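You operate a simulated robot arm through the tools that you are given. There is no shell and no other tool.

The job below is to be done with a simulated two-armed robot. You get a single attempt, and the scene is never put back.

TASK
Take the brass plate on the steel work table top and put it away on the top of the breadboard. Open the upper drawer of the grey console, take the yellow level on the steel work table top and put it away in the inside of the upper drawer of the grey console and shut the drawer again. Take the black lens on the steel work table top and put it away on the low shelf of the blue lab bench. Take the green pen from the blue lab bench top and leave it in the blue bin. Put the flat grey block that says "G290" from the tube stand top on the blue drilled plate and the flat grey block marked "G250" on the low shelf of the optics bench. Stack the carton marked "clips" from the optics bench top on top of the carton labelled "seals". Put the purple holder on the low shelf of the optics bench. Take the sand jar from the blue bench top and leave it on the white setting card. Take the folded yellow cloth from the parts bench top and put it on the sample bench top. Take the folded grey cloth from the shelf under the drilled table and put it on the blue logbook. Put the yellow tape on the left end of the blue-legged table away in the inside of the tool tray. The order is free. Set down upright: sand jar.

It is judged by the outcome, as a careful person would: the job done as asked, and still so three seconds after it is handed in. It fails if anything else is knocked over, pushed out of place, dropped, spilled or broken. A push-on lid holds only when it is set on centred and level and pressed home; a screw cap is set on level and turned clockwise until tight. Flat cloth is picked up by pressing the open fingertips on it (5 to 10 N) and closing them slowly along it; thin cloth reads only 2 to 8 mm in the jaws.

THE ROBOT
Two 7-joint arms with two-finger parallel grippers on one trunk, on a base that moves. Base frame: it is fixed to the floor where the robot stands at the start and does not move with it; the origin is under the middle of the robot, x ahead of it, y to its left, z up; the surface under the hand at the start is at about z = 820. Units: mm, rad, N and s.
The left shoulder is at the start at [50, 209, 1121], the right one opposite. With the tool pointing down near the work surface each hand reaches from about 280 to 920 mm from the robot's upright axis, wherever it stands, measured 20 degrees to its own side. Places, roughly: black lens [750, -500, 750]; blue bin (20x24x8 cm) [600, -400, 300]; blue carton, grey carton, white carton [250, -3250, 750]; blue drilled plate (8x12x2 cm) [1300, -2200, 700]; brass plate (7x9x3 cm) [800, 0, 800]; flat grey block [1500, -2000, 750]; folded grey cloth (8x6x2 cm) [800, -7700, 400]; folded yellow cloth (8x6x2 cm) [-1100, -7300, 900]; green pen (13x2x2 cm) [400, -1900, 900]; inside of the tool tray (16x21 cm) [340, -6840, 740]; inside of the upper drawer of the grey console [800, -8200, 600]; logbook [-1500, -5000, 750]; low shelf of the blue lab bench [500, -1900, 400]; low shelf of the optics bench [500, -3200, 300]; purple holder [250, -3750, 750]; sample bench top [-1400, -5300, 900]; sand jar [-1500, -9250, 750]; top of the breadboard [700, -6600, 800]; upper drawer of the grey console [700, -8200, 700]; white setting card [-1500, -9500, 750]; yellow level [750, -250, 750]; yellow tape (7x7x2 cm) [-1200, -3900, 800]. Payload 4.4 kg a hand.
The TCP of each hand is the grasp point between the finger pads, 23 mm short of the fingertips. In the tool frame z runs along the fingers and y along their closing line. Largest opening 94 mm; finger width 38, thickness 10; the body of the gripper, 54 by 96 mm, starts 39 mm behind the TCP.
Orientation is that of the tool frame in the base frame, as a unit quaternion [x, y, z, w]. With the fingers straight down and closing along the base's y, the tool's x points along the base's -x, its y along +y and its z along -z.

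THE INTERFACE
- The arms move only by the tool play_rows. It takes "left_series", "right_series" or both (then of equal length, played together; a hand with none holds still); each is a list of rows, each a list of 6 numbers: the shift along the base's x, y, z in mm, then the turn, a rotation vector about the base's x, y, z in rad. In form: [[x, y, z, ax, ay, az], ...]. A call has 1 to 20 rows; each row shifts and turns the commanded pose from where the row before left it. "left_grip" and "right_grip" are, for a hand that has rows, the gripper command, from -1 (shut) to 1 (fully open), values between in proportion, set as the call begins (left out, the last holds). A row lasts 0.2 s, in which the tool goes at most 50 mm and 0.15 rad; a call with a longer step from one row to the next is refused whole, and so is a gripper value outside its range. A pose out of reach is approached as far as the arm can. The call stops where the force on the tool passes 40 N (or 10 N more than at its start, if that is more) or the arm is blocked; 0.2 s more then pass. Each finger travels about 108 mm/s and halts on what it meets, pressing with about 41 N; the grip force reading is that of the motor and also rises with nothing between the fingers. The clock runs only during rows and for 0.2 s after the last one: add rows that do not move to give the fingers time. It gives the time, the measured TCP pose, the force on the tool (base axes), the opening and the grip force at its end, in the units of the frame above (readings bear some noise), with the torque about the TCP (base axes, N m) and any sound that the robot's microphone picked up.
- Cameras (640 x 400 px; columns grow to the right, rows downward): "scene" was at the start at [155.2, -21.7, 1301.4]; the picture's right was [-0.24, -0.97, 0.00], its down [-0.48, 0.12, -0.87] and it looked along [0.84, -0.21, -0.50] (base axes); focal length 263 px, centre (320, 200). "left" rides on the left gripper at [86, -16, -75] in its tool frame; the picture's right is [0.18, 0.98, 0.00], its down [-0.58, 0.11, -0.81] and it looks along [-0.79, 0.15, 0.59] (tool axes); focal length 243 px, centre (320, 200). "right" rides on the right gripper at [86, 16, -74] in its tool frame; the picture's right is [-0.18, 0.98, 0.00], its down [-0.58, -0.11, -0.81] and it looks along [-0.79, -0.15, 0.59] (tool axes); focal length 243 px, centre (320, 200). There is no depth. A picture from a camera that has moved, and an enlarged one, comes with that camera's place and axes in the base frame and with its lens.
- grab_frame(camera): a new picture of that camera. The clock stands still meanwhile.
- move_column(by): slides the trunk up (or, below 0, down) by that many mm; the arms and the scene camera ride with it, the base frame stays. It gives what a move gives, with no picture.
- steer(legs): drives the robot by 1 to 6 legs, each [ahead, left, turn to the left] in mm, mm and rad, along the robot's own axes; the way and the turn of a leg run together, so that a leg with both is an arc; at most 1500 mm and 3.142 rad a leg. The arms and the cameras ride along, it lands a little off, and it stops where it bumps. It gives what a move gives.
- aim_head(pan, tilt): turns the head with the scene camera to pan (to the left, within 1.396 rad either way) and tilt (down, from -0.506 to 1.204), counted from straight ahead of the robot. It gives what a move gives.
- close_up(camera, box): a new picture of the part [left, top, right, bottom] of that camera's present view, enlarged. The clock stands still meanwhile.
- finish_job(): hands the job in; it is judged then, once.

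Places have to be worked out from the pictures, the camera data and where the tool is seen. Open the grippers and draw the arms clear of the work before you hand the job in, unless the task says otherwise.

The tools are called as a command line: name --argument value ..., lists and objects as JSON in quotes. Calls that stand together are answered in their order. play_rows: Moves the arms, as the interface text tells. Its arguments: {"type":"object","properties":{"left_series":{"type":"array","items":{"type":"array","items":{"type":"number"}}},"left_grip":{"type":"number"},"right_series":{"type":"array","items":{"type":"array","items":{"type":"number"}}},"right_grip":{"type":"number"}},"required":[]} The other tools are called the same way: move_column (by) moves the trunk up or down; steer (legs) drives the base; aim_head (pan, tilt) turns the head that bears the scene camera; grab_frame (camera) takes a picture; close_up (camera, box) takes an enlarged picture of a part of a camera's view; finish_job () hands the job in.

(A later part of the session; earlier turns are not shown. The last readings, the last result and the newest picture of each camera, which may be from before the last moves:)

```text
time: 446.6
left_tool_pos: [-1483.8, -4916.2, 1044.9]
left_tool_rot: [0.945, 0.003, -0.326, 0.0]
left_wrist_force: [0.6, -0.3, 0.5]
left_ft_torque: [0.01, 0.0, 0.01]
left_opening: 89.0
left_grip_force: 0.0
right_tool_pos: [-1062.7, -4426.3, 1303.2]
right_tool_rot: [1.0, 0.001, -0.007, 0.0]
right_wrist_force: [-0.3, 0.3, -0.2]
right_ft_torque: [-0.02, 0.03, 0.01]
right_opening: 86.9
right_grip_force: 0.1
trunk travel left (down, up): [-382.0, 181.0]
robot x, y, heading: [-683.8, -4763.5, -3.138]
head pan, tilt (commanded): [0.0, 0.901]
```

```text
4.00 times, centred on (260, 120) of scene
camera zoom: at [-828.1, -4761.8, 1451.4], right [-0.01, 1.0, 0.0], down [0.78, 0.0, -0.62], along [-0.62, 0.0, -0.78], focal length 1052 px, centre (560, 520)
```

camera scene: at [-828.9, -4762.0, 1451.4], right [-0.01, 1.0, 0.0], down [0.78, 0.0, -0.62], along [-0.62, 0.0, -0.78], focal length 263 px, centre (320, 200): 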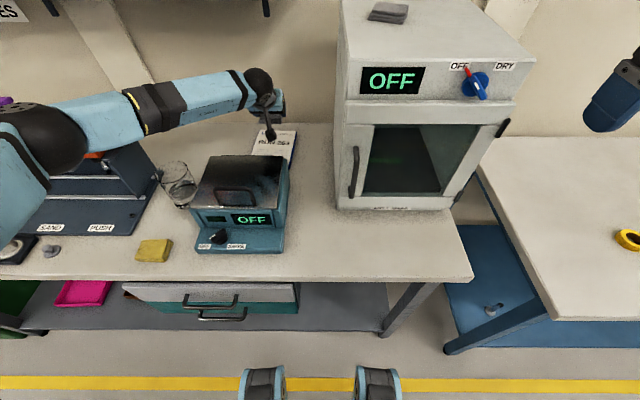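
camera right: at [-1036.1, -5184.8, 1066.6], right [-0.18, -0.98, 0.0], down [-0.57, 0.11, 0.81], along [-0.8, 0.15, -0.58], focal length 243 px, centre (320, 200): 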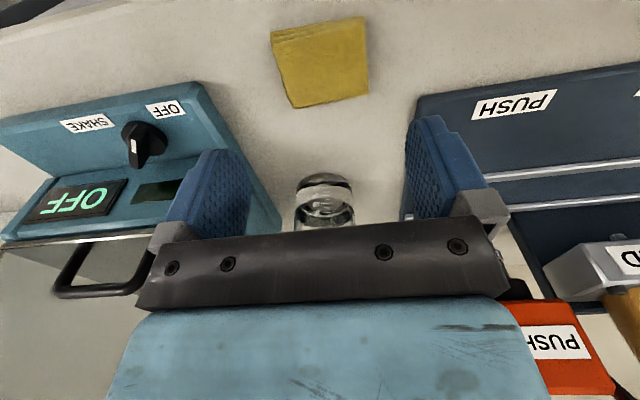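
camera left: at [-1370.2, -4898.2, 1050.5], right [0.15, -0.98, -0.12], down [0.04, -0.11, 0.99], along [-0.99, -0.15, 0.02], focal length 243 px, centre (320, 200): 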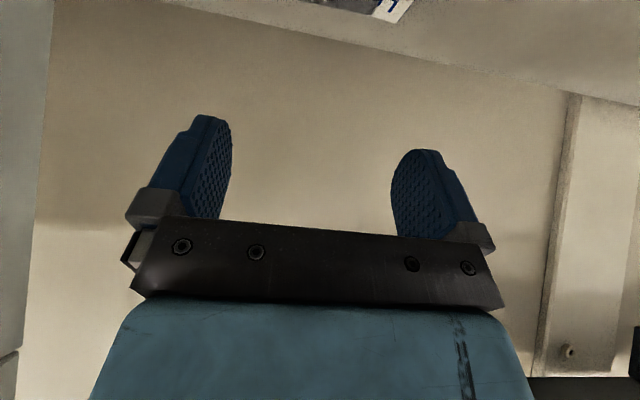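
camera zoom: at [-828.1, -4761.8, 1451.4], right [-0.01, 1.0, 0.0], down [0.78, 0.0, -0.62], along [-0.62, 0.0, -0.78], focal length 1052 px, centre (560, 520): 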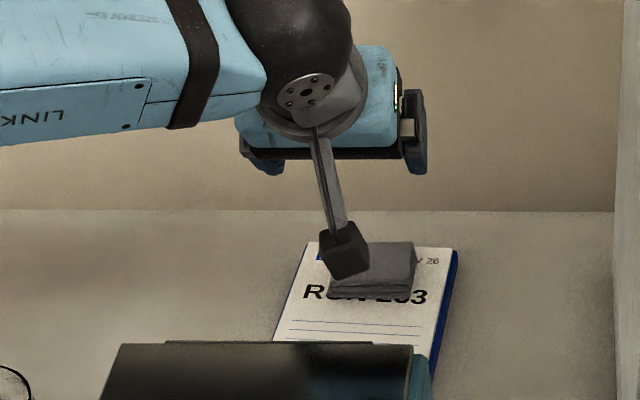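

The grey cloth lies on the logbook. I bring the left arm back over the shaker and straighten it, then go towards the blue-legged table for the yellow tape.

play_rows --left_series '[[25, 0, 35, 0, 0, 0], [28, 0, 38, 0, 0, 0], [30, 0, 38, 0, 0, 0], [40, -17, 15, 0, -0.081, 0], [40, -17, 15, 0, -0.081, 0], [40, -17, 15, 0, -0.081, 0], [40, -17, 15, 0, -0.081, 0], [40, -17, 15, 0, -0.081, 0], [40, -17, 15, 0, -0.081, 0], [40, -15, 10, 0, -0.081, 0], [40, -15, 0, 0, -0.083, 0]]'

grab_frame --camera "scene"

steer --legs '[[-290, 0, 0], [0, -660, 0]]'

aim_head --pan -0.1 --tilt 0.6

grab_frame --camera "scene"

```text
time: 449.0
left_tool_pos: [-1079.2, -5050.5, 1253.2]
left_tool_rot: [1.0, 0.004, -0.006, 0.001]
left_wrist_force: [0.0, -0.1, 0.6]
left_ft_torque: [0.02, -0.02, 0.02]
left_opening: 89.1
left_grip_force: 0.1
right_tool_pos: [-1063.5, -4425.6, 1303.4]
right_tool_rot: [1.0, 0.001, -0.008, 0.0]
right_wrist_force: [0.1, -0.6, 0.0]
right_ft_torque: [0.0, 0.03, -0.01]
right_opening: 86.8
right_grip_force: 0.0
trunk travel left (down, up): [-382.0, 181.0]
robot x, y, heading: [-688.9, -4757.7, -3.136]
head pan, tilt (commanded): [0.0, 0.901]
```

```text
taken
camera scene: at [-828.6, -4762.5, 1451.4], right [-0.01, 1.0, 0.0], down [0.78, 0.0, -0.62], along [-0.62, 0.0, -0.78], focal length 263 px, centre (320, 200)
```

scene: 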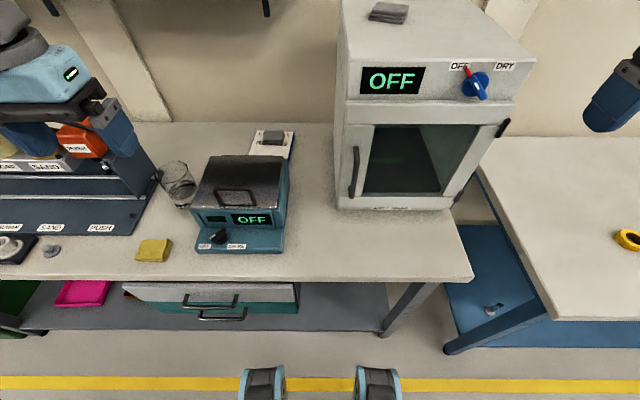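

```text
time: 456.8
left_tool_pos: [-794.1, -4395.8, 1251.6]
left_tool_rot: [1.0, 0.004, -0.006, 0.001]
left_wrist_force: [0.3, 0.1, 1.1]
left_ft_torque: [-0.02, 0.05, 0.02]
left_opening: 89.4
left_grip_force: 0.1
right_tool_pos: [-778.1, -3770.5, 1301.8]
right_tool_rot: [1.0, 0.0, -0.007, 0.0]
right_wrist_force: [0.1, 0.3, -0.1]
right_ft_torque: [-0.01, 0.04, -0.01]
right_opening: 87.1
right_grip_force: 0.0
trunk travel left (down, up): [-382.0, 181.0]
robot x, y, heading: [-401.5, -4106.7, -3.134]
head pan, tilt (commanded): [0.0, 0.901]
```

```text
time: 457.6
left_tool_pos: [-795.1, -4395.4, 1251.9]
left_tool_rot: [1.0, 0.004, -0.006, 0.001]
left_wrist_force: [0.5, -0.5, 0.2]
left_ft_torque: [0.01, -0.01, 0.0]
left_opening: 89.1
left_grip_force: 0.1
right_tool_pos: [-778.6, -3770.2, 1303.0]
right_tool_rot: [1.0, 0.001, -0.008, -0.001]
right_wrist_force: [0.1, -0.3, -0.7]
right_ft_torque: [0.01, 0.01, 0.01]
right_opening: 86.9
right_grip_force: 0.1
trunk travel left (down, up): [-382.0, 181.0]
robot x, y, heading: [-400.7, -4108.4, -3.139]
head pan, tilt (commanded): [-0.099, 0.6]
```

```text
taken
camera scene: at [-556.0, -4098.8, 1476.0], right [0.09, 1.0, 0.0], down [0.56, -0.05, -0.82], along [-0.82, 0.08, -0.57], focal length 263 px, centre (320, 200)
```

scene: 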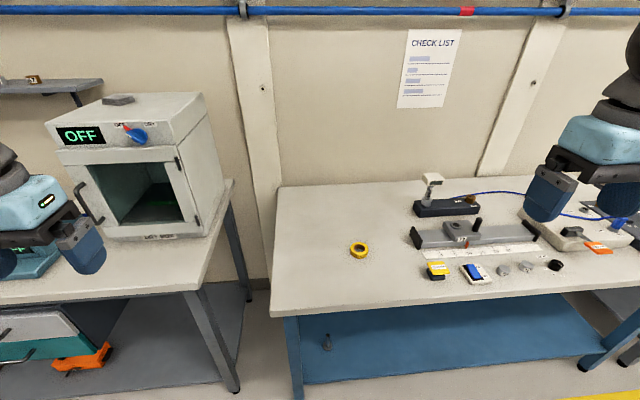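

The yellow tape triangulates to [-1197,-3899] with its top at about z 813. I lower the trunk and bring the right hand above it.

move_column --by -180

play_rows --right_series '[[-38, -12, -10, 0, 0, 0], [-38, -12, -15, 0, 0, 0], [-38, -12, -18, 0, 0, 0], [-38, -12, -18, 0, 0, 0], [-38, -12, -18, 0, 0, 0], [-38, -12, -18, 0, 0, 0], [-38, -12, -18, 0, 0, 0], [-38, -12, -18, 0, 0, 0], [-38, -12, -18, 0, 0, 0], [-38, -11, -18, 0, 0, 0], [-30, -10, -18, 0, 0, 0], [0, 0, 0, 0, 0, 0]]' --right_grip 1

grab_frame --camera "right"

aim_head --pan -0.25 --tilt 0.65

grab_frame --camera "scene"

```text
time: 459.6
left_tool_pos: [-793.5, -4395.7, 1071.8]
left_tool_rot: [1.0, 0.004, -0.006, 0.001]
left_wrist_force: [-0.3, 0.1, -0.1]
left_ft_torque: [-0.03, -0.01, -0.04]
left_opening: 89.6
left_grip_force: 0.0
right_tool_pos: [-777.8, -3771.3, 1122.0]
right_tool_rot: [1.0, 0.001, -0.006, 0.0]
right_wrist_force: [0.0, -0.7, 0.2]
right_ft_torque: [0.03, 0.01, 0.0]
right_opening: 86.9
right_grip_force: 0.0
trunk travel left (down, up): [-202.0, 361.0]
robot x, y, heading: [-399.8, -4107.3, -3.138]
head pan, tilt (commanded): [-0.099, 0.6]
```

```text
time: 462.2
left_tool_pos: [-793.7, -4396.0, 1072.9]
left_tool_rot: [1.0, 0.004, -0.007, 0.001]
left_wrist_force: [-0.5, 0.3, -0.3]
left_ft_torque: [0.01, -0.02, 0.0]
left_opening: 89.2
left_grip_force: 0.0
right_tool_pos: [-1190.6, -3900.5, 933.8]
right_tool_rot: [1.0, 0.002, -0.007, 0.0]
right_wrist_force: [-0.4, -0.7, 0.0]
right_ft_torque: [-0.02, 0.0, -0.03]
right_opening: 94.0
right_grip_force: 0.1
trunk travel left (down, up): [-202.0, 361.0]
robot x, y, heading: [-399.1, -4106.1, -3.137]
head pan, tilt (commanded): [-0.099, 0.6]
```

```text
taken
camera right: at [-1101.2, -3916.2, 1007.9], right [-0.18, -0.98, 0.0], down [-0.57, 0.11, 0.81], along [-0.8, 0.15, -0.58], focal length 243 px, centre (320, 200)
```

right: 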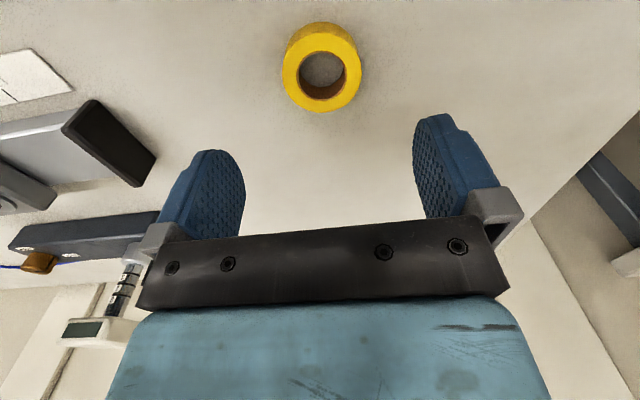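

```text
time: 462.9
left_tool_pos: [-794.0, -4395.8, 1070.9]
left_tool_rot: [1.0, 0.004, -0.006, 0.001]
left_wrist_force: [-0.1, 0.2, -0.6]
left_ft_torque: [-0.03, -0.02, -0.01]
left_opening: 89.2
left_grip_force: 0.1
right_tool_pos: [-1188.9, -3901.6, 933.9]
right_tool_rot: [1.0, 0.001, -0.007, -0.001]
right_wrist_force: [-0.2, -0.2, 0.4]
right_ft_torque: [0.0, -0.03, -0.01]
right_opening: 94.3
right_grip_force: 0.0
trunk travel left (down, up): [-202.0, 361.0]
robot x, y, heading: [-403.3, -4109.6, -3.135]
head pan, tilt (commanded): [-0.25, 0.649]
```

```text
taken
camera scene: at [-552.3, -4086.2, 1291.8], right [0.24, 0.97, 0.0], down [0.59, -0.15, -0.8], along [-0.77, 0.19, -0.6], focal length 263 px, centre (320, 200)
```

scene: 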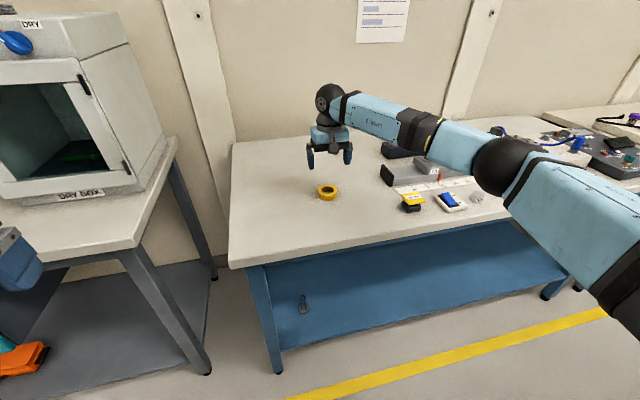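

Tape centre ≈[-1194,-3902], outer diameter about 60 mm. I descend over it and feel for the table.

play_rows --right_series '[[-4, -1, -30, 0, 0, 0], [0, 0, -30, 0, 0, 0], [0, 0, -25, 0, 0, 0], [0, 0, -12, 0, 0, 0], [0, 0, 0, 0, 0, 0]]'

grab_frame --camera "right"

play_rows --right_series '[[0, 0, -5, 0, 0, 0], [0, 0, -4, 0, 0, 0], [0, 0, 0, 0, 0, 0]]'

```text
time: 464.1
left_tool_pos: [-794.0, -4396.3, 1072.9]
left_tool_rot: [1.0, 0.004, -0.007, 0.001]
left_wrist_force: [-0.9, -0.2, 0.2]
left_ft_torque: [0.04, 0.02, -0.03]
left_opening: 89.5
left_grip_force: 0.0
right_tool_pos: [-1190.9, -3901.1, 837.9]
right_tool_rot: [1.0, 0.001, -0.007, 0.0]
right_wrist_force: [0.1, 0.0, 0.5]
right_ft_torque: [-0.02, -0.01, -0.01]
right_opening: 93.6
right_grip_force: 0.0
trunk travel left (down, up): [-202.0, 361.0]
robot x, y, heading: [-400.5, -4109.5, -3.139]
head pan, tilt (commanded): [-0.25, 0.649]
```

```text
taken
camera right: at [-1103.3, -3916.4, 911.8], right [-0.18, -0.98, 0.0], down [-0.57, 0.11, 0.81], along [-0.8, 0.15, -0.58], focal length 243 px, centre (320, 200)
```

right: 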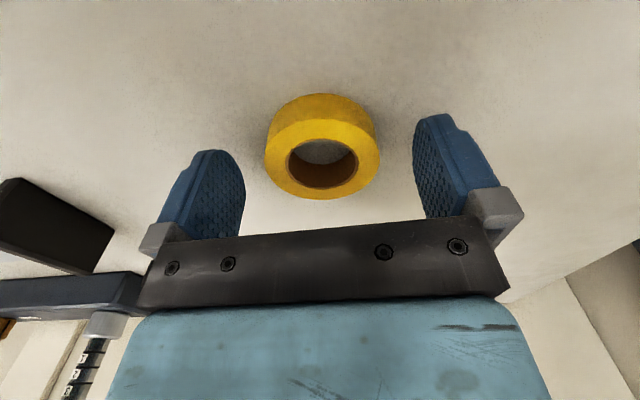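

```text
time: 464.9
left_tool_pos: [-794.3, -4395.2, 1072.2]
left_tool_rot: [1.0, 0.004, -0.007, 0.001]
left_wrist_force: [0.0, -0.3, -0.2]
left_ft_torque: [0.0, 0.01, -0.02]
left_opening: 89.2
left_grip_force: 0.0
right_tool_pos: [-1192.6, -3901.6, 829.5]
right_tool_rot: [1.0, 0.001, -0.006, -0.001]
right_wrist_force: [-1.2, -0.5, -1.3]
right_ft_torque: [-0.02, 0.02, -0.03]
right_opening: 94.0
right_grip_force: 0.0
trunk travel left (down, up): [-202.0, 361.0]
robot x, y, heading: [-400.4, -4109.0, -3.135]
head pan, tilt (commanded): [-0.25, 0.649]
```

play_rows --right_series '[[0, 0, -4, 0, 0, 0], [0, 0, -3, 0, 0, 0], [0, 0, 0, 0, 0, 0]]'

play_rows --right_series '[[0, 0, -3, 0, 0, 0], [0, 0, -2, 0, 0, 0], [0, 0, 0, 0, 0, 0]]'

grab_frame --camera "right"

```text
time: 465.7
left_tool_pos: [-794.7, -4396.4, 1071.5]
left_tool_rot: [1.0, 0.003, -0.006, 0.0]
left_wrist_force: [-0.3, 0.3, -0.7]
left_ft_torque: [0.03, -0.04, 0.01]
left_opening: 89.4
left_grip_force: 0.0
right_tool_pos: [-1190.9, -3901.8, 824.0]
right_tool_rot: [1.0, 0.002, -0.007, 0.0]
right_wrist_force: [-2.1, 0.1, 2.2]
right_ft_torque: [0.06, -0.02, 0.04]
right_opening: 93.8
right_grip_force: 0.1
trunk travel left (down, up): [-202.0, 361.0]
robot x, y, heading: [-400.1, -4106.6, -3.136]
head pan, tilt (commanded): [-0.25, 0.649]
```

```text
time: 466.5
left_tool_pos: [-792.8, -4396.0, 1073.8]
left_tool_rot: [1.0, 0.004, -0.007, 0.0]
left_wrist_force: [0.4, 0.4, -0.4]
left_ft_torque: [0.01, 0.01, -0.02]
left_opening: 89.2
left_grip_force: 0.1
right_tool_pos: [-1192.8, -3901.4, 823.0]
right_tool_rot: [1.0, 0.0, -0.01, 0.0]
right_wrist_force: [-14.7, 7.4, 34.0]
right_ft_torque: [0.32, -0.31, 1.33]
right_opening: 94.0
right_grip_force: 0.1
trunk travel left (down, up): [-202.0, 361.0]
robot x, y, heading: [-397.7, -4108.2, -3.138]
head pan, tilt (commanded): [-0.25, 0.649]
```

```text
taken
camera right: at [-1103.5, -3916.8, 896.9], right [-0.18, -0.98, 0.0], down [-0.56, 0.11, 0.82], along [-0.81, 0.15, -0.57], focal length 243 px, centre (320, 200)
```

right: 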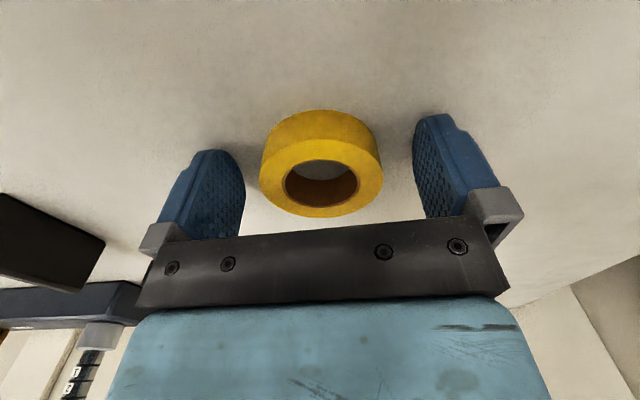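

Table felt at z≈800. I raise 3 mm, close on the tape and lift.

play_rows --right_series '[[0, 0, 3, 0, 0, 0], [0, 0, 2, 0, 0, 0], [0, 0, 0, 0, 0, 0]]'

play_rows --right_series '[[0, 0, 0, 0, 0, 0], [0, 0, 0, 0, 0, 0], [0, 0, 0, 0, 0, 0], [0, 0, 0, 0, 0, 0]]' --right_grip -1

play_rows --right_series '[[0, 0, 8, 0, 0, 0], [0, 0, 20, 0, 0, 0], [0, 0, 35, 0, 0, 0], [0, 0, 40, 0, 0, 0]]'

grab_frame --camera "right"

```text
time: 467.3
left_tool_pos: [-793.9, -4395.6, 1073.7]
left_tool_rot: [1.0, 0.003, -0.005, 0.001]
left_wrist_force: [0.1, -0.4, 0.3]
left_ft_torque: [-0.02, 0.02, -0.01]
left_opening: 89.1
left_grip_force: 0.0
right_tool_pos: [-1191.2, -3900.9, 823.2]
right_tool_rot: [1.0, 0.0, -0.007, 0.001]
right_wrist_force: [-17.0, 2.3, 19.1]
right_ft_torque: [-0.51, 0.05, -0.57]
right_opening: 93.1
right_grip_force: 0.1
trunk travel left (down, up): [-202.0, 361.0]
robot x, y, heading: [-399.1, -4105.9, -3.137]
head pan, tilt (commanded): [-0.25, 0.649]
```

```text
time: 468.3
left_tool_pos: [-793.4, -4396.2, 1072.7]
left_tool_rot: [1.0, 0.003, -0.007, 0.002]
left_wrist_force: [-0.4, -0.1, -0.6]
left_ft_torque: [0.01, -0.03, -0.01]
left_opening: 89.2
left_grip_force: 0.1
right_tool_pos: [-1191.3, -3901.7, 824.0]
right_tool_rot: [1.0, 0.0, -0.007, -0.001]
right_wrist_force: [5.2, -3.4, 11.5]
right_ft_torque: [-0.45, -0.29, 0.11]
right_opening: 62.1
right_grip_force: 41.0
trunk travel left (down, up): [-202.0, 361.0]
robot x, y, heading: [-401.0, -4105.9, -3.139]
head pan, tilt (commanded): [-0.25, 0.649]
```

```text
time: 469.3
left_tool_pos: [-794.3, -4396.0, 1072.9]
left_tool_rot: [1.0, 0.004, -0.006, 0.001]
left_wrist_force: [0.6, 0.4, 0.2]
left_ft_torque: [0.0, 0.04, -0.02]
left_opening: 89.3
left_grip_force: 0.1
right_tool_pos: [-1191.2, -3900.1, 923.7]
right_tool_rot: [1.0, 0.0, -0.007, 0.0]
right_wrist_force: [-0.5, -0.6, -0.6]
right_ft_torque: [0.0, 0.03, -0.01]
right_opening: 61.6
right_grip_force: 41.7
trunk travel left (down, up): [-202.0, 361.0]
robot x, y, heading: [-404.7, -4105.1, -3.134]
head pan, tilt (commanded): [-0.25, 0.649]
```

```text
taken
camera right: at [-1103.4, -3917.1, 998.6], right [-0.18, -0.98, 0.0], down [-0.57, 0.11, 0.81], along [-0.8, 0.15, -0.58], focal length 243 px, centre (320, 200)
```

right: 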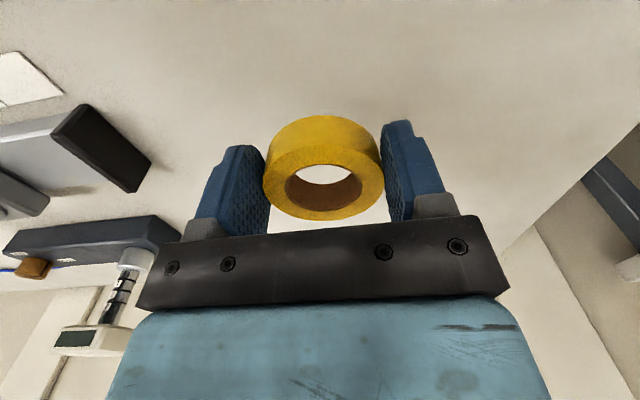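

The tape is held (62 mm). I tuck the arm, drive down the aisle and turn to face the tool tray side.

play_rows --right_series '[[30, 10, 20, 0, 0, 0], [38, 12, 20, 0, 0, 0], [38, 12, 18, 0, 0, 0], [38, 12, 18, 0, 0, 0], [38, 12, 18, 0, 0, 0], [38, 12, 18, 0, 0, 0], [38, 12, 18, 0, 0, 0], [38, 12, 18, 0, 0, 0], [38, 12, 18, 0, 0, 0], [38, 12, 15, 0, 0, 0], [38, 12, 10, 0, 0, 0]]'

steer --legs '[[0, 1450, 0], [0, 1350, 0], [0, 0, 3.137]]'

aim_head --pan 0.1 --tilt 0.7

grab_frame --camera "scene"

```text
time: 471.7
left_tool_pos: [-792.3, -4394.4, 1072.9]
left_tool_rot: [1.0, 0.003, -0.006, 0.0]
left_wrist_force: [0.9, 0.0, 0.7]
left_ft_torque: [0.02, 0.04, 0.03]
left_opening: 89.3
left_grip_force: 0.1
right_tool_pos: [-780.5, -3770.3, 1117.3]
right_tool_rot: [1.0, 0.001, -0.007, 0.0]
right_wrist_force: [0.6, 0.0, 0.4]
right_ft_torque: [-0.02, 0.0, -0.04]
right_opening: 61.6
right_grip_force: 41.7
trunk travel left (down, up): [-202.0, 361.0]
robot x, y, heading: [-399.4, -4105.1, -3.137]
head pan, tilt (commanded): [-0.25, 0.649]
```

```text
time: 503.8
left_tool_pos: [-12.4, -6610.3, 1072.3]
left_tool_rot: [-0.033, 0.999, 0.001, 0.006]
left_wrist_force: [0.4, 1.0, 0.0]
left_ft_torque: [-0.03, -0.04, 0.02]
left_opening: 89.4
left_grip_force: 0.0
right_tool_pos: [9.9, -7234.9, 1116.7]
right_tool_rot: [-0.029, 1.0, 0.0, 0.007]
right_wrist_force: [-0.1, -0.8, -0.9]
right_ft_torque: [0.02, -0.02, -0.03]
right_opening: 61.5
right_grip_force: 41.6
trunk travel left (down, up): [-202.0, 361.0]
robot x, y, heading: [-390.7, -6918.7, 0.061]
head pan, tilt (commanded): [-0.25, 0.649]
```

```text
time: 504.6
left_tool_pos: [-12.9, -6610.9, 1072.8]
left_tool_rot: [-0.032, 0.999, 0.001, 0.006]
left_wrist_force: [0.1, 0.1, -0.7]
left_ft_torque: [-0.03, 0.03, 0.0]
left_opening: 89.1
left_grip_force: 0.1
right_tool_pos: [10.6, -7235.4, 1116.8]
right_tool_rot: [-0.029, 1.0, 0.0, 0.007]
right_wrist_force: [0.7, 0.8, -0.4]
right_ft_torque: [-0.03, 0.01, 0.02]
right_opening: 61.3
right_grip_force: 41.4
trunk travel left (down, up): [-202.0, 361.0]
robot x, y, heading: [-390.6, -6921.7, 0.062]
head pan, tilt (commanded): [0.099, 0.7]
```

```text
taken
camera scene: at [-237.9, -6902.6, 1287.4], right [0.16, -0.99, 0.0], down [-0.64, -0.1, -0.77], along [0.76, 0.12, -0.64], focal length 263 px, centre (320, 200)
```

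scene: 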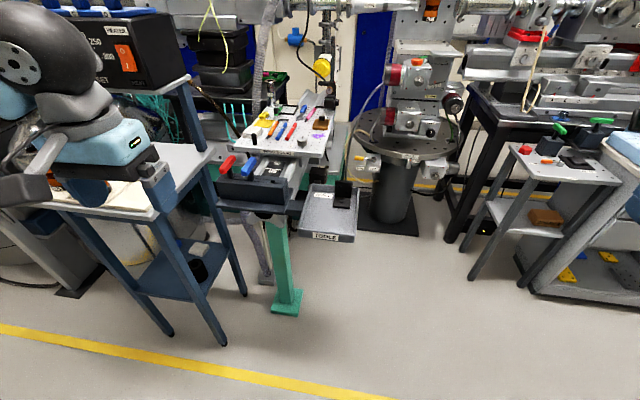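

The TOOLS tray is in view with a black bracket in its rear right part. I zoom in to measure it.

close_up --camera "scene" --box '[270, 165, 390, 265]'

```text
4.00 times, centred on (330, 215) of scene
camera zoom: at [-237.9, -6902.6, 1287.4], right [0.16, -0.99, 0.0], down [-0.64, -0.1, -0.77], along [0.76, 0.12, -0.64], focal length 1052 px, centre (280, 140)
```

zoom: 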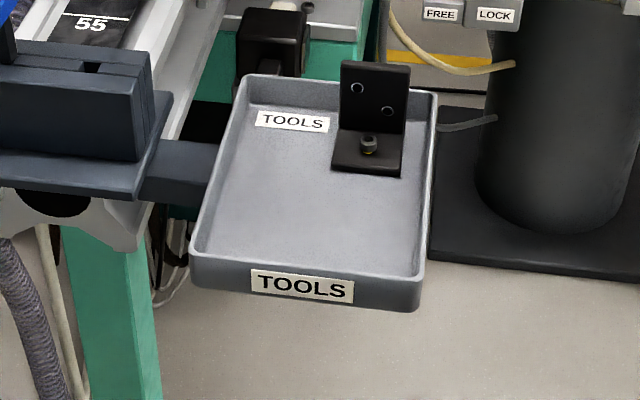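

The tray spans x 257–469, y −6923…−6763, rim z≈761; the bracket occupies its rear right. I aim for [320,-6843] in front of the bracket, after shifting the robot left and straightening it.

steer --legs '[[0, 100, -0.062]]'

play_rows --right_series '[[30, 30, -8, 0, 0, 0], [30, 30, -8, 0, 0, 0], [30, 30, -8, 0, 0, 0], [30, 30, -8, 0, 0, 0], [30, 30, -8, 0, 0, 0], [30, 30, -8, 0, 0, 0], [30, 30, -8, 0, 0, 0], [30, 30, -8, 0, 0, 0], [30, 30, -8, 0, 0, 0], [30, 20, -8, 0, 0, 0]]'

grab_frame --camera "scene"

grab_frame --camera "right"

```text
time: 506.1
left_tool_pos: [3.6, -6535.9, 1072.0]
left_tool_rot: [0.0, 1.0, 0.001, 0.006]
left_wrist_force: [-1.0, 0.3, -0.4]
left_ft_torque: [0.0, 0.01, -0.03]
left_opening: 89.1
left_grip_force: 0.0
right_tool_pos: [-12.9, -7160.5, 1116.1]
right_tool_rot: [0.002, 1.0, 0.001, 0.007]
right_wrist_force: [-0.3, 0.9, -1.0]
right_ft_torque: [0.03, 0.02, 0.0]
right_opening: 61.3
right_grip_force: 40.9
trunk travel left (down, up): [-202.0, 361.0]
robot x, y, heading: [-389.9, -6820.4, 0.001]
head pan, tilt (commanded): [0.099, 0.7]
```

```text
time: 508.3
left_tool_pos: [4.8, -6535.1, 1072.0]
left_tool_rot: [0.0, 1.0, 0.001, 0.005]
left_wrist_force: [-0.8, -1.0, -0.1]
left_ft_torque: [-0.03, 0.02, 0.0]
left_opening: 89.4
left_grip_force: 0.1
right_tool_pos: [286.8, -6870.6, 1035.9]
right_tool_rot: [0.002, 1.0, -0.001, 0.006]
right_wrist_force: [-0.8, -0.4, -0.3]
right_ft_torque: [-0.03, 0.01, -0.01]
right_opening: 61.1
right_grip_force: 41.1
trunk travel left (down, up): [-202.0, 361.0]
robot x, y, heading: [-389.8, -6818.9, 0.0]
head pan, tilt (commanded): [0.099, 0.7]
```

```text
taken
camera scene: at [-239.5, -6812.3, 1287.3], right [0.1, -1.0, 0.0], down [-0.64, -0.06, -0.76], along [0.76, 0.07, -0.64], focal length 263 px, centre (320, 200)
```

scene: 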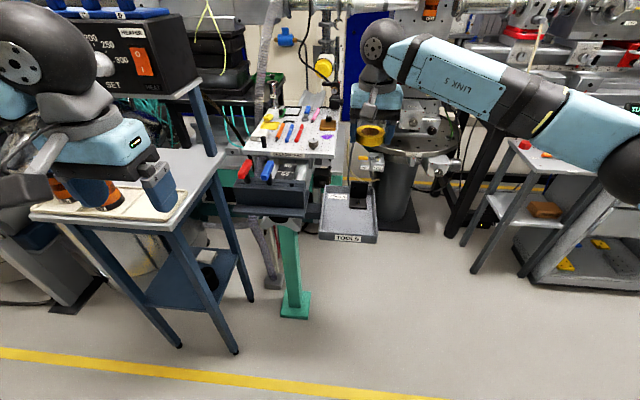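

```text
taken
camera right: at [199.7, -6852.4, 1110.9], right [0.19, 0.98, 0.0], down [0.57, -0.11, 0.81], along [0.8, -0.15, -0.58], focal length 243 px, centre (320, 200)
```

right: 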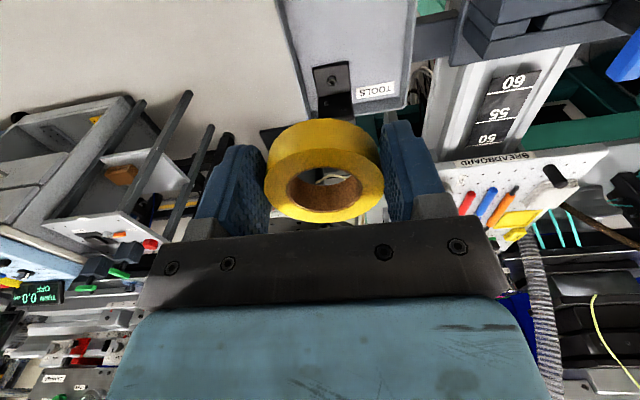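

Aligned: I move over [318,-6843] and descend towards the tray floor.

play_rows --right_series '[[16, 14, -35, 0, 0, 0], [15, 14, -35, 0, 0, 0], [0, 0, -40, 0, 0, 0], [0, 0, -40, 0, 0, 0], [0, 0, -40, 0, 0, 0], [0, 0, -20, 0, 0, 0], [0, 0, 0, 0, 0, 0]]'

grab_frame --camera "right"

close_up --camera "scene" --box '[290, 140, 420, 250]'

```text
time: 509.9
left_tool_pos: [4.7, -6535.7, 1072.6]
left_tool_rot: [0.0, 1.0, -0.001, 0.006]
left_wrist_force: [0.3, 0.1, -1.0]
left_ft_torque: [0.03, -0.01, 0.04]
left_opening: 89.3
left_grip_force: 0.1
right_tool_pos: [318.2, -6841.3, 825.8]
right_tool_rot: [0.003, 1.0, 0.001, 0.007]
right_wrist_force: [-0.5, 0.0, -0.2]
right_ft_torque: [0.0, 0.0, 0.0]
right_opening: 61.3
right_grip_force: 40.8
trunk travel left (down, up): [-202.0, 361.0]
robot x, y, heading: [-389.4, -6819.6, -0.002]
head pan, tilt (commanded): [0.099, 0.7]
```

```text
taken
camera right: at [231.2, -6824.2, 899.6], right [0.19, 0.98, 0.0], down [0.57, -0.11, 0.81], along [0.8, -0.15, -0.58], focal length 243 px, centre (320, 200)
```

right: 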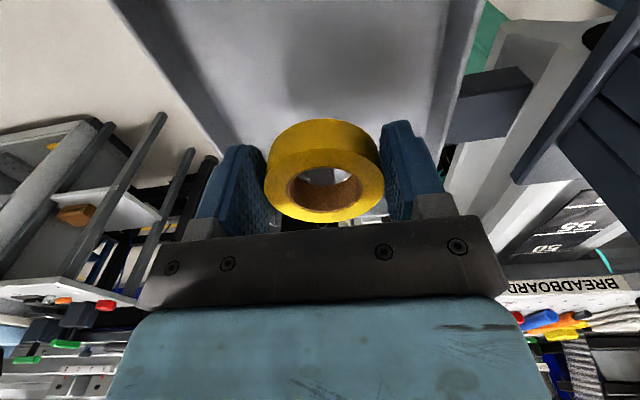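

```text
3.64 times, centred on (355, 195) of scene
camera zoom: at [-240.1, -6813.2, 1287.4], right [0.1, -1.0, 0.0], down [-0.64, -0.06, -0.76], along [0.76, 0.07, -0.64], focal length 956 px, centre (193, 218)
```

zoom: 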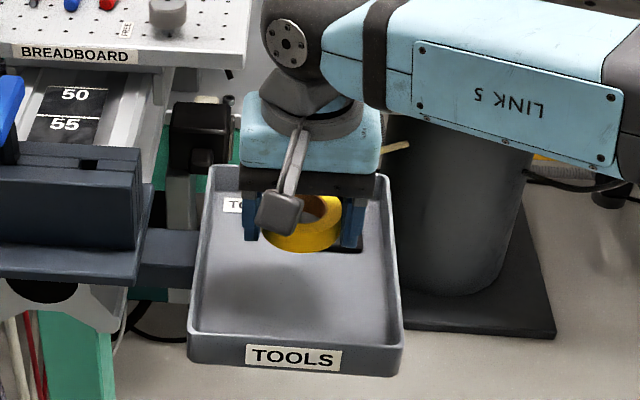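

play_rows --right_series '[[0, 0, -20, 0, 0, 0], [0, 0, -18, 0, 0, 0], [0, 0, -10, 0, 0, 0], [0, 0, 0, 0, 0, 0]]'

play_rows --right_series '[[0, 0, -4, 0, 0, 0], [0, 0, -4, 0, 0, 0], [0, 0, 0, 0, 0, 0]]'

close_up --camera "scene" --box '[290, 160, 420, 260]'

```text
time: 510.9
left_tool_pos: [4.5, -6536.4, 1072.4]
left_tool_rot: [0.0, 1.0, 0.001, 0.006]
left_wrist_force: [0.5, -0.3, 0.4]
left_ft_torque: [-0.01, 0.0, 0.01]
left_opening: 89.1
left_grip_force: 0.0
right_tool_pos: [317.1, -6842.5, 777.2]
right_tool_rot: [0.002, 1.0, 0.0, 0.007]
right_wrist_force: [-0.9, 0.1, -0.5]
right_ft_torque: [0.01, 0.01, -0.02]
right_opening: 61.2
right_grip_force: 41.0
trunk travel left (down, up): [-202.0, 361.0]
robot x, y, heading: [-394.1, -6822.7, -0.006]
head pan, tilt (commanded): [0.099, 0.7]
```

```text
time: 511.7
left_tool_pos: [4.2, -6535.5, 1073.2]
left_tool_rot: [0.0, 1.0, 0.001, 0.006]
left_wrist_force: [0.4, -0.3, 0.1]
left_ft_torque: [-0.01, 0.01, 0.01]
left_opening: 89.3
left_grip_force: 0.1
right_tool_pos: [317.9, -6843.2, 768.1]
right_tool_rot: [0.003, 1.0, 0.0, 0.007]
right_wrist_force: [-0.2, -0.3, -0.3]
right_ft_torque: [0.03, 0.05, -0.04]
right_opening: 61.1
right_grip_force: 40.8
trunk travel left (down, up): [-202.0, 361.0]
robot x, y, heading: [-393.8, -6816.7, -0.001]
head pan, tilt (commanded): [0.099, 0.7]
```

```text
4.00 times, centred on (355, 210) of scene
camera zoom: at [-240.0, -6813.1, 1287.4], right [0.1, -1.0, 0.0], down [-0.64, -0.06, -0.76], along [0.76, 0.07, -0.64], focal length 1052 px, centre (180, 160)
```

zoom: 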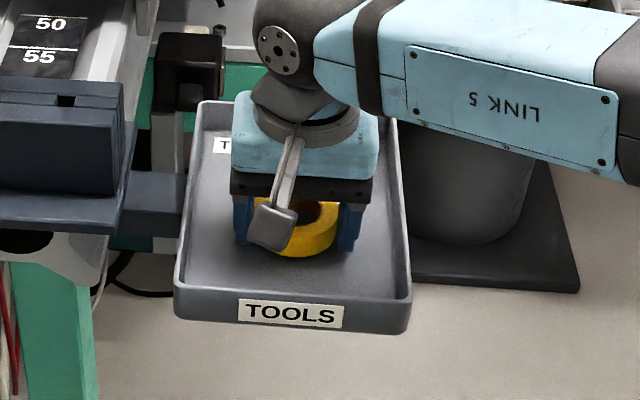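

play_rows --right_series '[[0, 0, -3, 0, 0, 0], [0, 0, -3, 0, 0, 0], [0, 0, 0, 0, 0, 0]]'

play_rows --right_series '[[0, 0, -2, 0, 0, 0], [0, 0, -2, 0, 0, 0], [0, 0, 0, 0, 0, 0]]'

play_rows --right_series '[[0, 0, -2, 0, 0, 0], [0, 0, -2, 0, 0, 0], [0, 0, 0, 0, 0, 0]]'

```text
time: 512.5
left_tool_pos: [3.9, -6536.0, 1071.7]
left_tool_rot: [0.0, 1.0, 0.001, 0.006]
left_wrist_force: [-0.8, 0.1, 0.2]
left_ft_torque: [-0.01, 0.01, 0.0]
left_opening: 89.3
left_grip_force: 0.0
right_tool_pos: [318.1, -6842.7, 763.5]
right_tool_rot: [0.002, 1.0, 0.0, 0.007]
right_wrist_force: [-0.1, 0.6, -0.9]
right_ft_torque: [0.02, 0.01, -0.01]
right_opening: 60.9
right_grip_force: 41.3
trunk travel left (down, up): [-202.0, 361.0]
robot x, y, heading: [-391.4, -6821.6, -0.005]
head pan, tilt (commanded): [0.099, 0.7]
```

```text
time: 513.3
left_tool_pos: [2.0, -6536.1, 1072.9]
left_tool_rot: [0.0, 1.0, 0.0, 0.007]
left_wrist_force: [-0.7, -0.1, 0.3]
left_ft_torque: [-0.02, -0.02, -0.03]
left_opening: 89.1
left_grip_force: 0.0
right_tool_pos: [316.7, -6843.3, 763.1]
right_tool_rot: [0.003, 1.0, 0.0, 0.009]
right_wrist_force: [0.8, -2.1, 20.5]
right_ft_torque: [-0.44, 0.36, 0.38]
right_opening: 61.2
right_grip_force: 41.1
trunk travel left (down, up): [-202.0, 361.0]
robot x, y, heading: [-391.6, -6819.5, -0.002]
head pan, tilt (commanded): [0.099, 0.7]
```

```text
time: 513.9
left_tool_pos: [2.7, -6536.3, 1073.6]
left_tool_rot: [0.0, 1.0, 0.001, 0.008]
left_wrist_force: [0.0, 0.2, 0.0]
left_ft_torque: [0.0, 0.02, 0.01]
left_opening: 89.5
left_grip_force: 0.0
right_tool_pos: [319.1, -6842.8, 763.9]
right_tool_rot: [0.003, 1.0, 0.0, 0.01]
right_wrist_force: [-4.9, -1.8, 19.6]
right_ft_torque: [-0.66, 0.48, -0.25]
right_opening: 61.2
right_grip_force: 41.3
trunk travel left (down, up): [-202.0, 361.0]
robot x, y, heading: [-393.4, -6822.3, -0.003]
head pan, tilt (commanded): [0.099, 0.7]
stopped in row 2 (right hand): the force on the tool passed its limit at 42 N (the readings are from after the stop); the commanded pose is now the measured one
```

The tape is on the tray's floor. I ease off, open partially, and lift the hand out.

play_rows --right_series '[[0, 0, 2, 0, 0, 0], [0, 0, 1, 0, 0, 0]]'

play_rows --right_series '[[0, 0, 0, 0, 0, 0], [0, 0, 0, 0, 0, 0], [0, 0, 0, 0, 0, 0], [0, 0, 0, 0, 0, 0]]' --right_grip 0.65

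play_rows --right_series '[[0, 0, 10, 0, 0, 0], [0, 0, 25, 0, 0, 0], [0, 0, 40, 0, 0, 0], [0, 0, 45, 0, 0, 0], [0, 0, 45, 0, 0, 0], [-20, -15, 40, 0, 0, 0], [-30, -30, 20, 0, 0, 0], [-35, -35, 10, 0, 0, 0], [-35, -35, 10, 0, 0, 0], [-35, -35, 10, 0, 0, 0], [-35, -35, 10, 0, 0, 0], [-35, -35, 10, 0, 0, 0], [-30, -30, 10, 0, 0, 0], [-30, -30, 10, 0, 0, 0]]'

close_up --camera "scene" --box '[270, 140, 430, 265]'

```text
time: 514.5
left_tool_pos: [2.6, -6534.9, 1072.3]
left_tool_rot: [0.001, 1.0, 0.001, 0.006]
left_wrist_force: [0.2, -0.5, 0.6]
left_ft_torque: [-0.02, 0.0, -0.04]
left_opening: 89.3
left_grip_force: 0.0
right_tool_pos: [318.9, -6842.9, 763.0]
right_tool_rot: [0.002, 1.0, -0.001, 0.01]
right_wrist_force: [2.4, 2.3, 11.4]
right_ft_torque: [-0.28, 0.14, -0.02]
right_opening: 61.4
right_grip_force: 41.3
trunk travel left (down, up): [-202.0, 361.0]
robot x, y, heading: [-394.1, -6821.0, -0.006]
head pan, tilt (commanded): [0.099, 0.7]
```

```text
time: 515.5
left_tool_pos: [2.4, -6536.5, 1072.1]
left_tool_rot: [0.0, 1.0, 0.001, 0.006]
left_wrist_force: [0.2, 0.4, 0.0]
left_ft_torque: [0.01, 0.02, 0.01]
left_opening: 89.3
left_grip_force: 0.1
right_tool_pos: [319.7, -6843.1, 762.8]
right_tool_rot: [0.003, 1.0, 0.0, 0.009]
right_wrist_force: [-2.9, 6.2, 8.3]
right_ft_torque: [-0.16, 0.21, -0.12]
right_opening: 74.8
right_grip_force: 0.0
trunk travel left (down, up): [-202.0, 361.0]
robot x, y, heading: [-393.5, -6822.4, 0.0]
head pan, tilt (commanded): [0.099, 0.7]
```

```text
refused: row 8 steps farther than a row can; nothing moved
```

```text
3.20 times, centred on (350, 202) of scene
camera zoom: at [-241.1, -6812.7, 1287.6], right [0.1, -1.0, 0.0], down [-0.64, -0.06, -0.77], along [0.76, 0.07, -0.64], focal length 842 px, centre (224, 192)
```

zoom: 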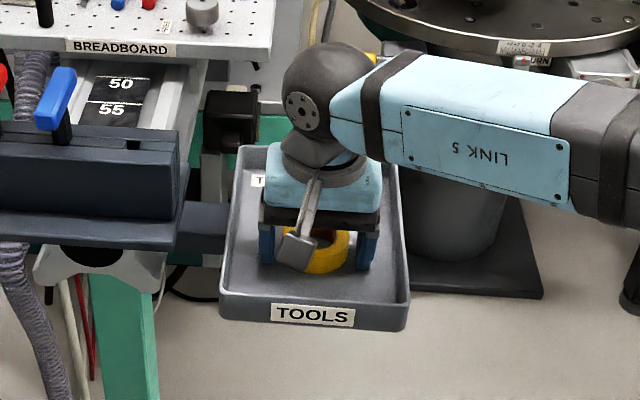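

play_rows --right_series '[[0, 0, 10, 0, 0, 0], [0, 0, 25, 0, 0, 0], [0, 0, 40, 0, 0, 0], [0, 0, 45, 0, 0, 0], [0, 0, 45, 0, 0, 0], [-20, -15, 40, 0, 0, 0], [-30, -30, 20, 0, 0, 0], [-33, -33, 10, 0, 0, 0], [-33, -33, 10, 0, 0, 0], [-33, -33, 10, 0, 0, 0], [-33, -33, 10, 0, 0, 0], [-33, -33, 10, 0, 0, 0], [-33, -30, 10, 0, 0, 0], [-33, -30, 10, 0, 0, 0]]'

close_up --camera "scene" --box '[270, 140, 430, 265]'

```text
time: 518.5
left_tool_pos: [3.1, -6536.1, 1072.6]
left_tool_rot: [0.0, 1.0, 0.002, 0.006]
left_wrist_force: [-1.0, 0.7, -0.5]
left_ft_torque: [-0.01, 0.03, 0.0]
left_opening: 89.2
left_grip_force: 0.0
right_tool_pos: [36.4, -7114.4, 1059.5]
right_tool_rot: [0.003, 1.0, 0.0, 0.009]
right_wrist_force: [-0.6, 1.3, -0.4]
right_ft_torque: [0.02, -0.01, -0.01]
right_opening: 77.5
right_grip_force: 0.0
trunk travel left (down, up): [-202.0, 361.0]
robot x, y, heading: [-392.2, -6818.5, -0.003]
head pan, tilt (commanded): [0.099, 0.7]
```

```text
3.20 times, centred on (350, 202) of scene
camera zoom: at [-241.1, -6814.1, 1287.6], right [0.1, -1.0, 0.0], down [-0.64, -0.06, -0.77], along [0.76, 0.07, -0.64], focal length 842 px, centre (224, 192)
```

zoom: 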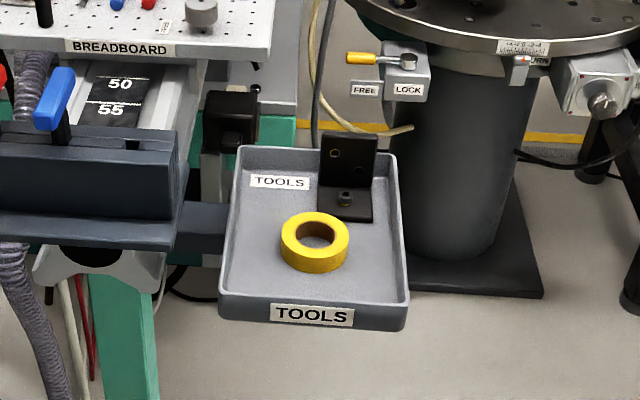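

The tape lies in the tool tray. Next the sand jar: I drive on down the aisle to y≈-8500 and turn to look.

steer --legs '[[0, -850, 0], [0, -850, 0]]'

aim_head --pan -1.3 --tilt 0.45

grab_frame --camera "scene"

```text
time: 533.8
left_tool_pos: [-22.6, -8251.3, 1072.1]
left_tool_rot: [0.018, 1.0, 0.001, 0.006]
left_wrist_force: [0.0, 0.7, 0.0]
left_ft_torque: [0.02, -0.02, -0.03]
left_opening: 89.1
left_grip_force: 0.0
right_tool_pos: [-9.8, -8827.8, 1059.3]
right_tool_rot: [0.02, 1.0, -0.001, 0.009]
right_wrist_force: [0.8, -0.4, -0.5]
right_ft_torque: [0.02, -0.02, 0.02]
right_opening: 77.5
right_grip_force: 0.0
trunk travel left (down, up): [-202.0, 361.0]
robot x, y, heading: [-428.1, -8523.6, -0.038]
head pan, tilt (commanded): [0.099, 0.7]
```

```text
time: 535.3
left_tool_pos: [-24.5, -8249.6, 1072.9]
left_tool_rot: [0.017, 1.0, 0.001, 0.006]
left_wrist_force: [0.7, 0.3, 0.4]
left_ft_torque: [0.03, -0.02, 0.0]
left_opening: 89.3
left_grip_force: 0.1
right_tool_pos: [-10.2, -8828.8, 1059.1]
right_tool_rot: [0.019, 1.0, 0.0, 0.009]
right_wrist_force: [0.2, 0.2, -0.6]
right_ft_torque: [0.0, 0.0, 0.02]
right_opening: 77.3
right_grip_force: 0.1
trunk travel left (down, up): [-202.0, 361.0]
robot x, y, heading: [-428.6, -8524.3, -0.033]
head pan, tilt (commanded): [-1.3, 0.45]
```

```text
taken
camera scene: at [-340.0, -8613.7, 1309.6], right [-0.97, -0.23, 0.0], down [-0.1, 0.42, -0.9], along [0.21, -0.88, -0.44], focal length 263 px, centre (320, 200)
```

scene: 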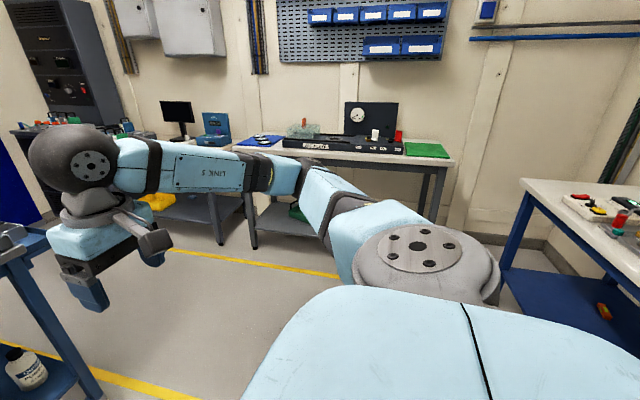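

The blue bench is at the far right of the view. I turn half round here and drive on so it lies ahead.

steer --legs '[[0, 0, 3.14], [0, 600, 0]]'

aim_head --pan 0.0 --tilt 0.5

grab_frame --camera "scene"

```text
time: 548.5
left_tool_pos: [-829.2, -9407.3, 1072.5]
left_tool_rot: [1.0, -0.002, -0.006, 0.001]
left_wrist_force: [-0.2, -0.6, 0.0]
left_ft_torque: [0.0, -0.02, 0.01]
left_opening: 89.5
left_grip_force: 0.0
right_tool_pos: [-859.6, -8830.4, 1059.1]
right_tool_rot: [1.0, -0.004, -0.009, -0.001]
right_wrist_force: [0.7, 0.0, 0.6]
right_ft_torque: [0.05, 0.0, 0.02]
right_opening: 77.5
right_grip_force: 0.1
trunk travel left (down, up): [-202.0, 361.0]
robot x, y, heading: [-429.7, -9123.2, 3.139]
head pan, tilt (commanded): [-1.3, 0.45]
```

```text
time: 550.0
left_tool_pos: [-828.5, -9406.7, 1072.3]
left_tool_rot: [1.0, -0.002, -0.006, 0.001]
left_wrist_force: [-0.6, -0.4, 0.3]
left_ft_torque: [0.02, -0.02, -0.01]
left_opening: 89.5
left_grip_force: 0.1
right_tool_pos: [-860.1, -8830.5, 1060.5]
right_tool_rot: [1.0, -0.004, -0.008, 0.0]
right_wrist_force: [0.0, -0.4, 0.1]
right_ft_torque: [0.01, -0.01, -0.02]
right_opening: 77.4
right_grip_force: 0.1
trunk travel left (down, up): [-202.0, 361.0]
robot x, y, heading: [-430.3, -9123.9, 3.137]
head pan, tilt (commanded): [0.0, 0.499]
```

```text
taken
camera scene: at [-590.7, -9122.1, 1305.1], right [0.01, 1.0, 0.0], down [0.48, 0.0, -0.88], along [-0.88, 0.01, -0.48], focal length 263 px, centre (320, 200)
```

scene: 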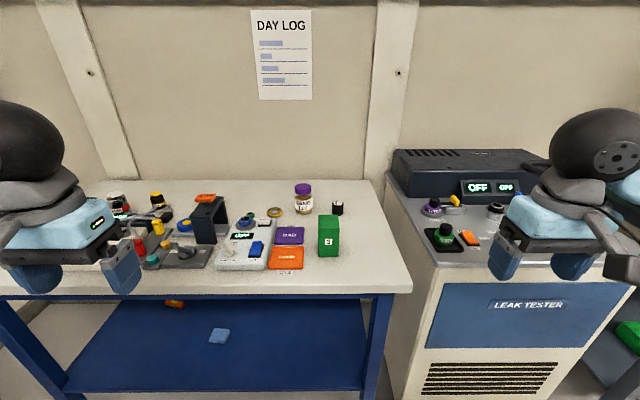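

close_up --camera "scene" --box '[200, 160, 380, 290]'

close_up --camera "scene" --box '[90, 170, 250, 290]'

```text
3.08 times, centred on (290, 225) of scene
camera zoom: at [-590.7, -9122.1, 1305.1], right [0.01, 1.0, 0.0], down [0.48, 0.0, -0.88], along [-0.88, 0.01, -0.48], focal length 809 px, centre (412, 123)
```

zoom: 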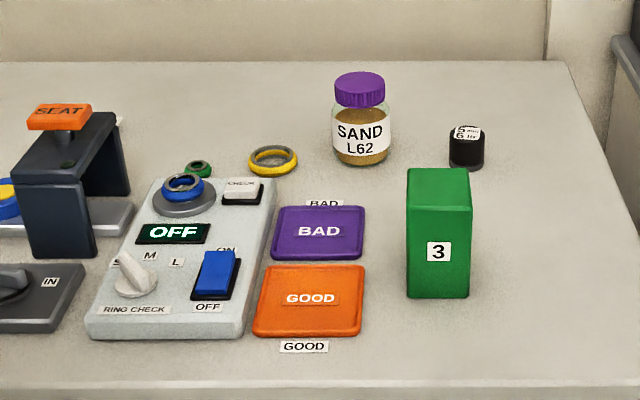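

```text
3.33 times, centred on (170, 230) of scene
camera zoom: at [-590.7, -9122.1, 1305.1], right [0.01, 1.0, 0.0], down [0.48, 0.0, -0.88], along [-0.88, 0.01, -0.48], focal length 877 px, centre (820, 100)
```

zoom: 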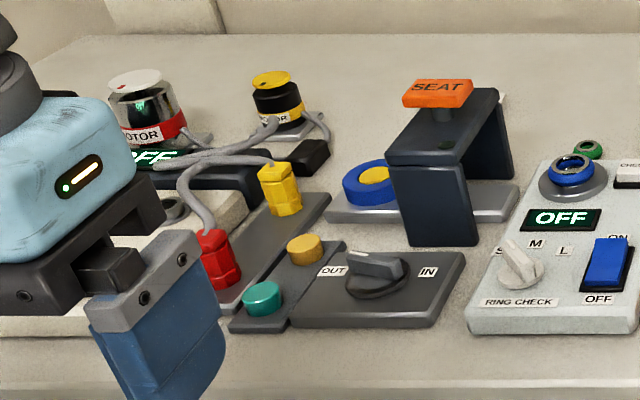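

The sand jar (purple lid, "SAND L62") stands at the back of the bench. I raise the trunk to find the white setting card further left.

move_column --by 280

steer --legs '[[150, 150, 0]]'

aim_head --pan 0.05 --tilt 0.75

grab_frame --camera "scene"

```text
time: 552.8
left_tool_pos: [-829.6, -9407.3, 1352.9]
left_tool_rot: [1.0, -0.001, -0.007, 0.001]
left_wrist_force: [-0.6, 0.3, 0.2]
left_ft_torque: [-0.02, 0.01, 0.01]
left_opening: 89.4
left_grip_force: 0.0
right_tool_pos: [-860.3, -8830.3, 1338.7]
right_tool_rot: [1.0, -0.005, -0.009, -0.001]
right_wrist_force: [0.0, 1.0, 0.0]
right_ft_torque: [-0.01, 0.0, -0.01]
right_opening: 77.7
right_grip_force: 0.1
trunk travel left (down, up): [-482.0, 81.0]
robot x, y, heading: [-433.7, -9122.1, 3.133]
head pan, tilt (commanded): [0.0, 0.499]
```

```text
time: 554.7
left_tool_pos: [-978.2, -9552.4, 1352.3]
left_tool_rot: [1.0, -0.003, -0.006, 0.0]
left_wrist_force: [-0.7, 0.2, -0.6]
left_ft_torque: [0.02, 0.0, 0.0]
left_opening: 89.1
left_grip_force: 0.1
right_tool_pos: [-1007.5, -8974.4, 1338.9]
right_tool_rot: [1.0, -0.007, -0.009, 0.001]
right_wrist_force: [-0.6, -0.5, -1.2]
right_ft_torque: [0.01, 0.01, 0.02]
right_opening: 77.6
right_grip_force: 0.1
trunk travel left (down, up): [-482.0, 81.0]
robot x, y, heading: [-584.9, -9272.4, 3.133]
head pan, tilt (commanded): [0.0, 0.499]
```

```text
time: 555.5
left_tool_pos: [-979.3, -9552.6, 1352.6]
left_tool_rot: [1.0, -0.003, -0.007, 0.001]
left_wrist_force: [0.9, 0.2, 0.5]
left_ft_torque: [0.02, 0.01, 0.01]
left_opening: 89.3
left_grip_force: 0.0
right_tool_pos: [-1008.5, -8975.7, 1340.3]
right_tool_rot: [1.0, -0.007, -0.009, 0.001]
right_wrist_force: [0.4, 1.2, -0.1]
right_ft_torque: [0.0, 0.0, 0.03]
right_opening: 77.3
right_grip_force: 0.0
trunk travel left (down, up): [-482.0, 81.0]
robot x, y, heading: [-581.0, -9271.5, 3.132]
head pan, tilt (commanded): [0.051, 0.75]
```

```text
taken
camera scene: at [-732.2, -9272.5, 1563.2], right [-0.04, 1.0, 0.0], down [0.68, 0.03, -0.73], along [-0.73, -0.03, -0.68], focal length 263 px, centre (320, 200)
```

scene: 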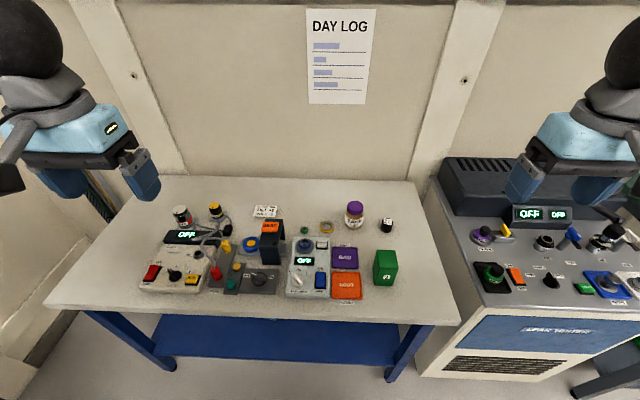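

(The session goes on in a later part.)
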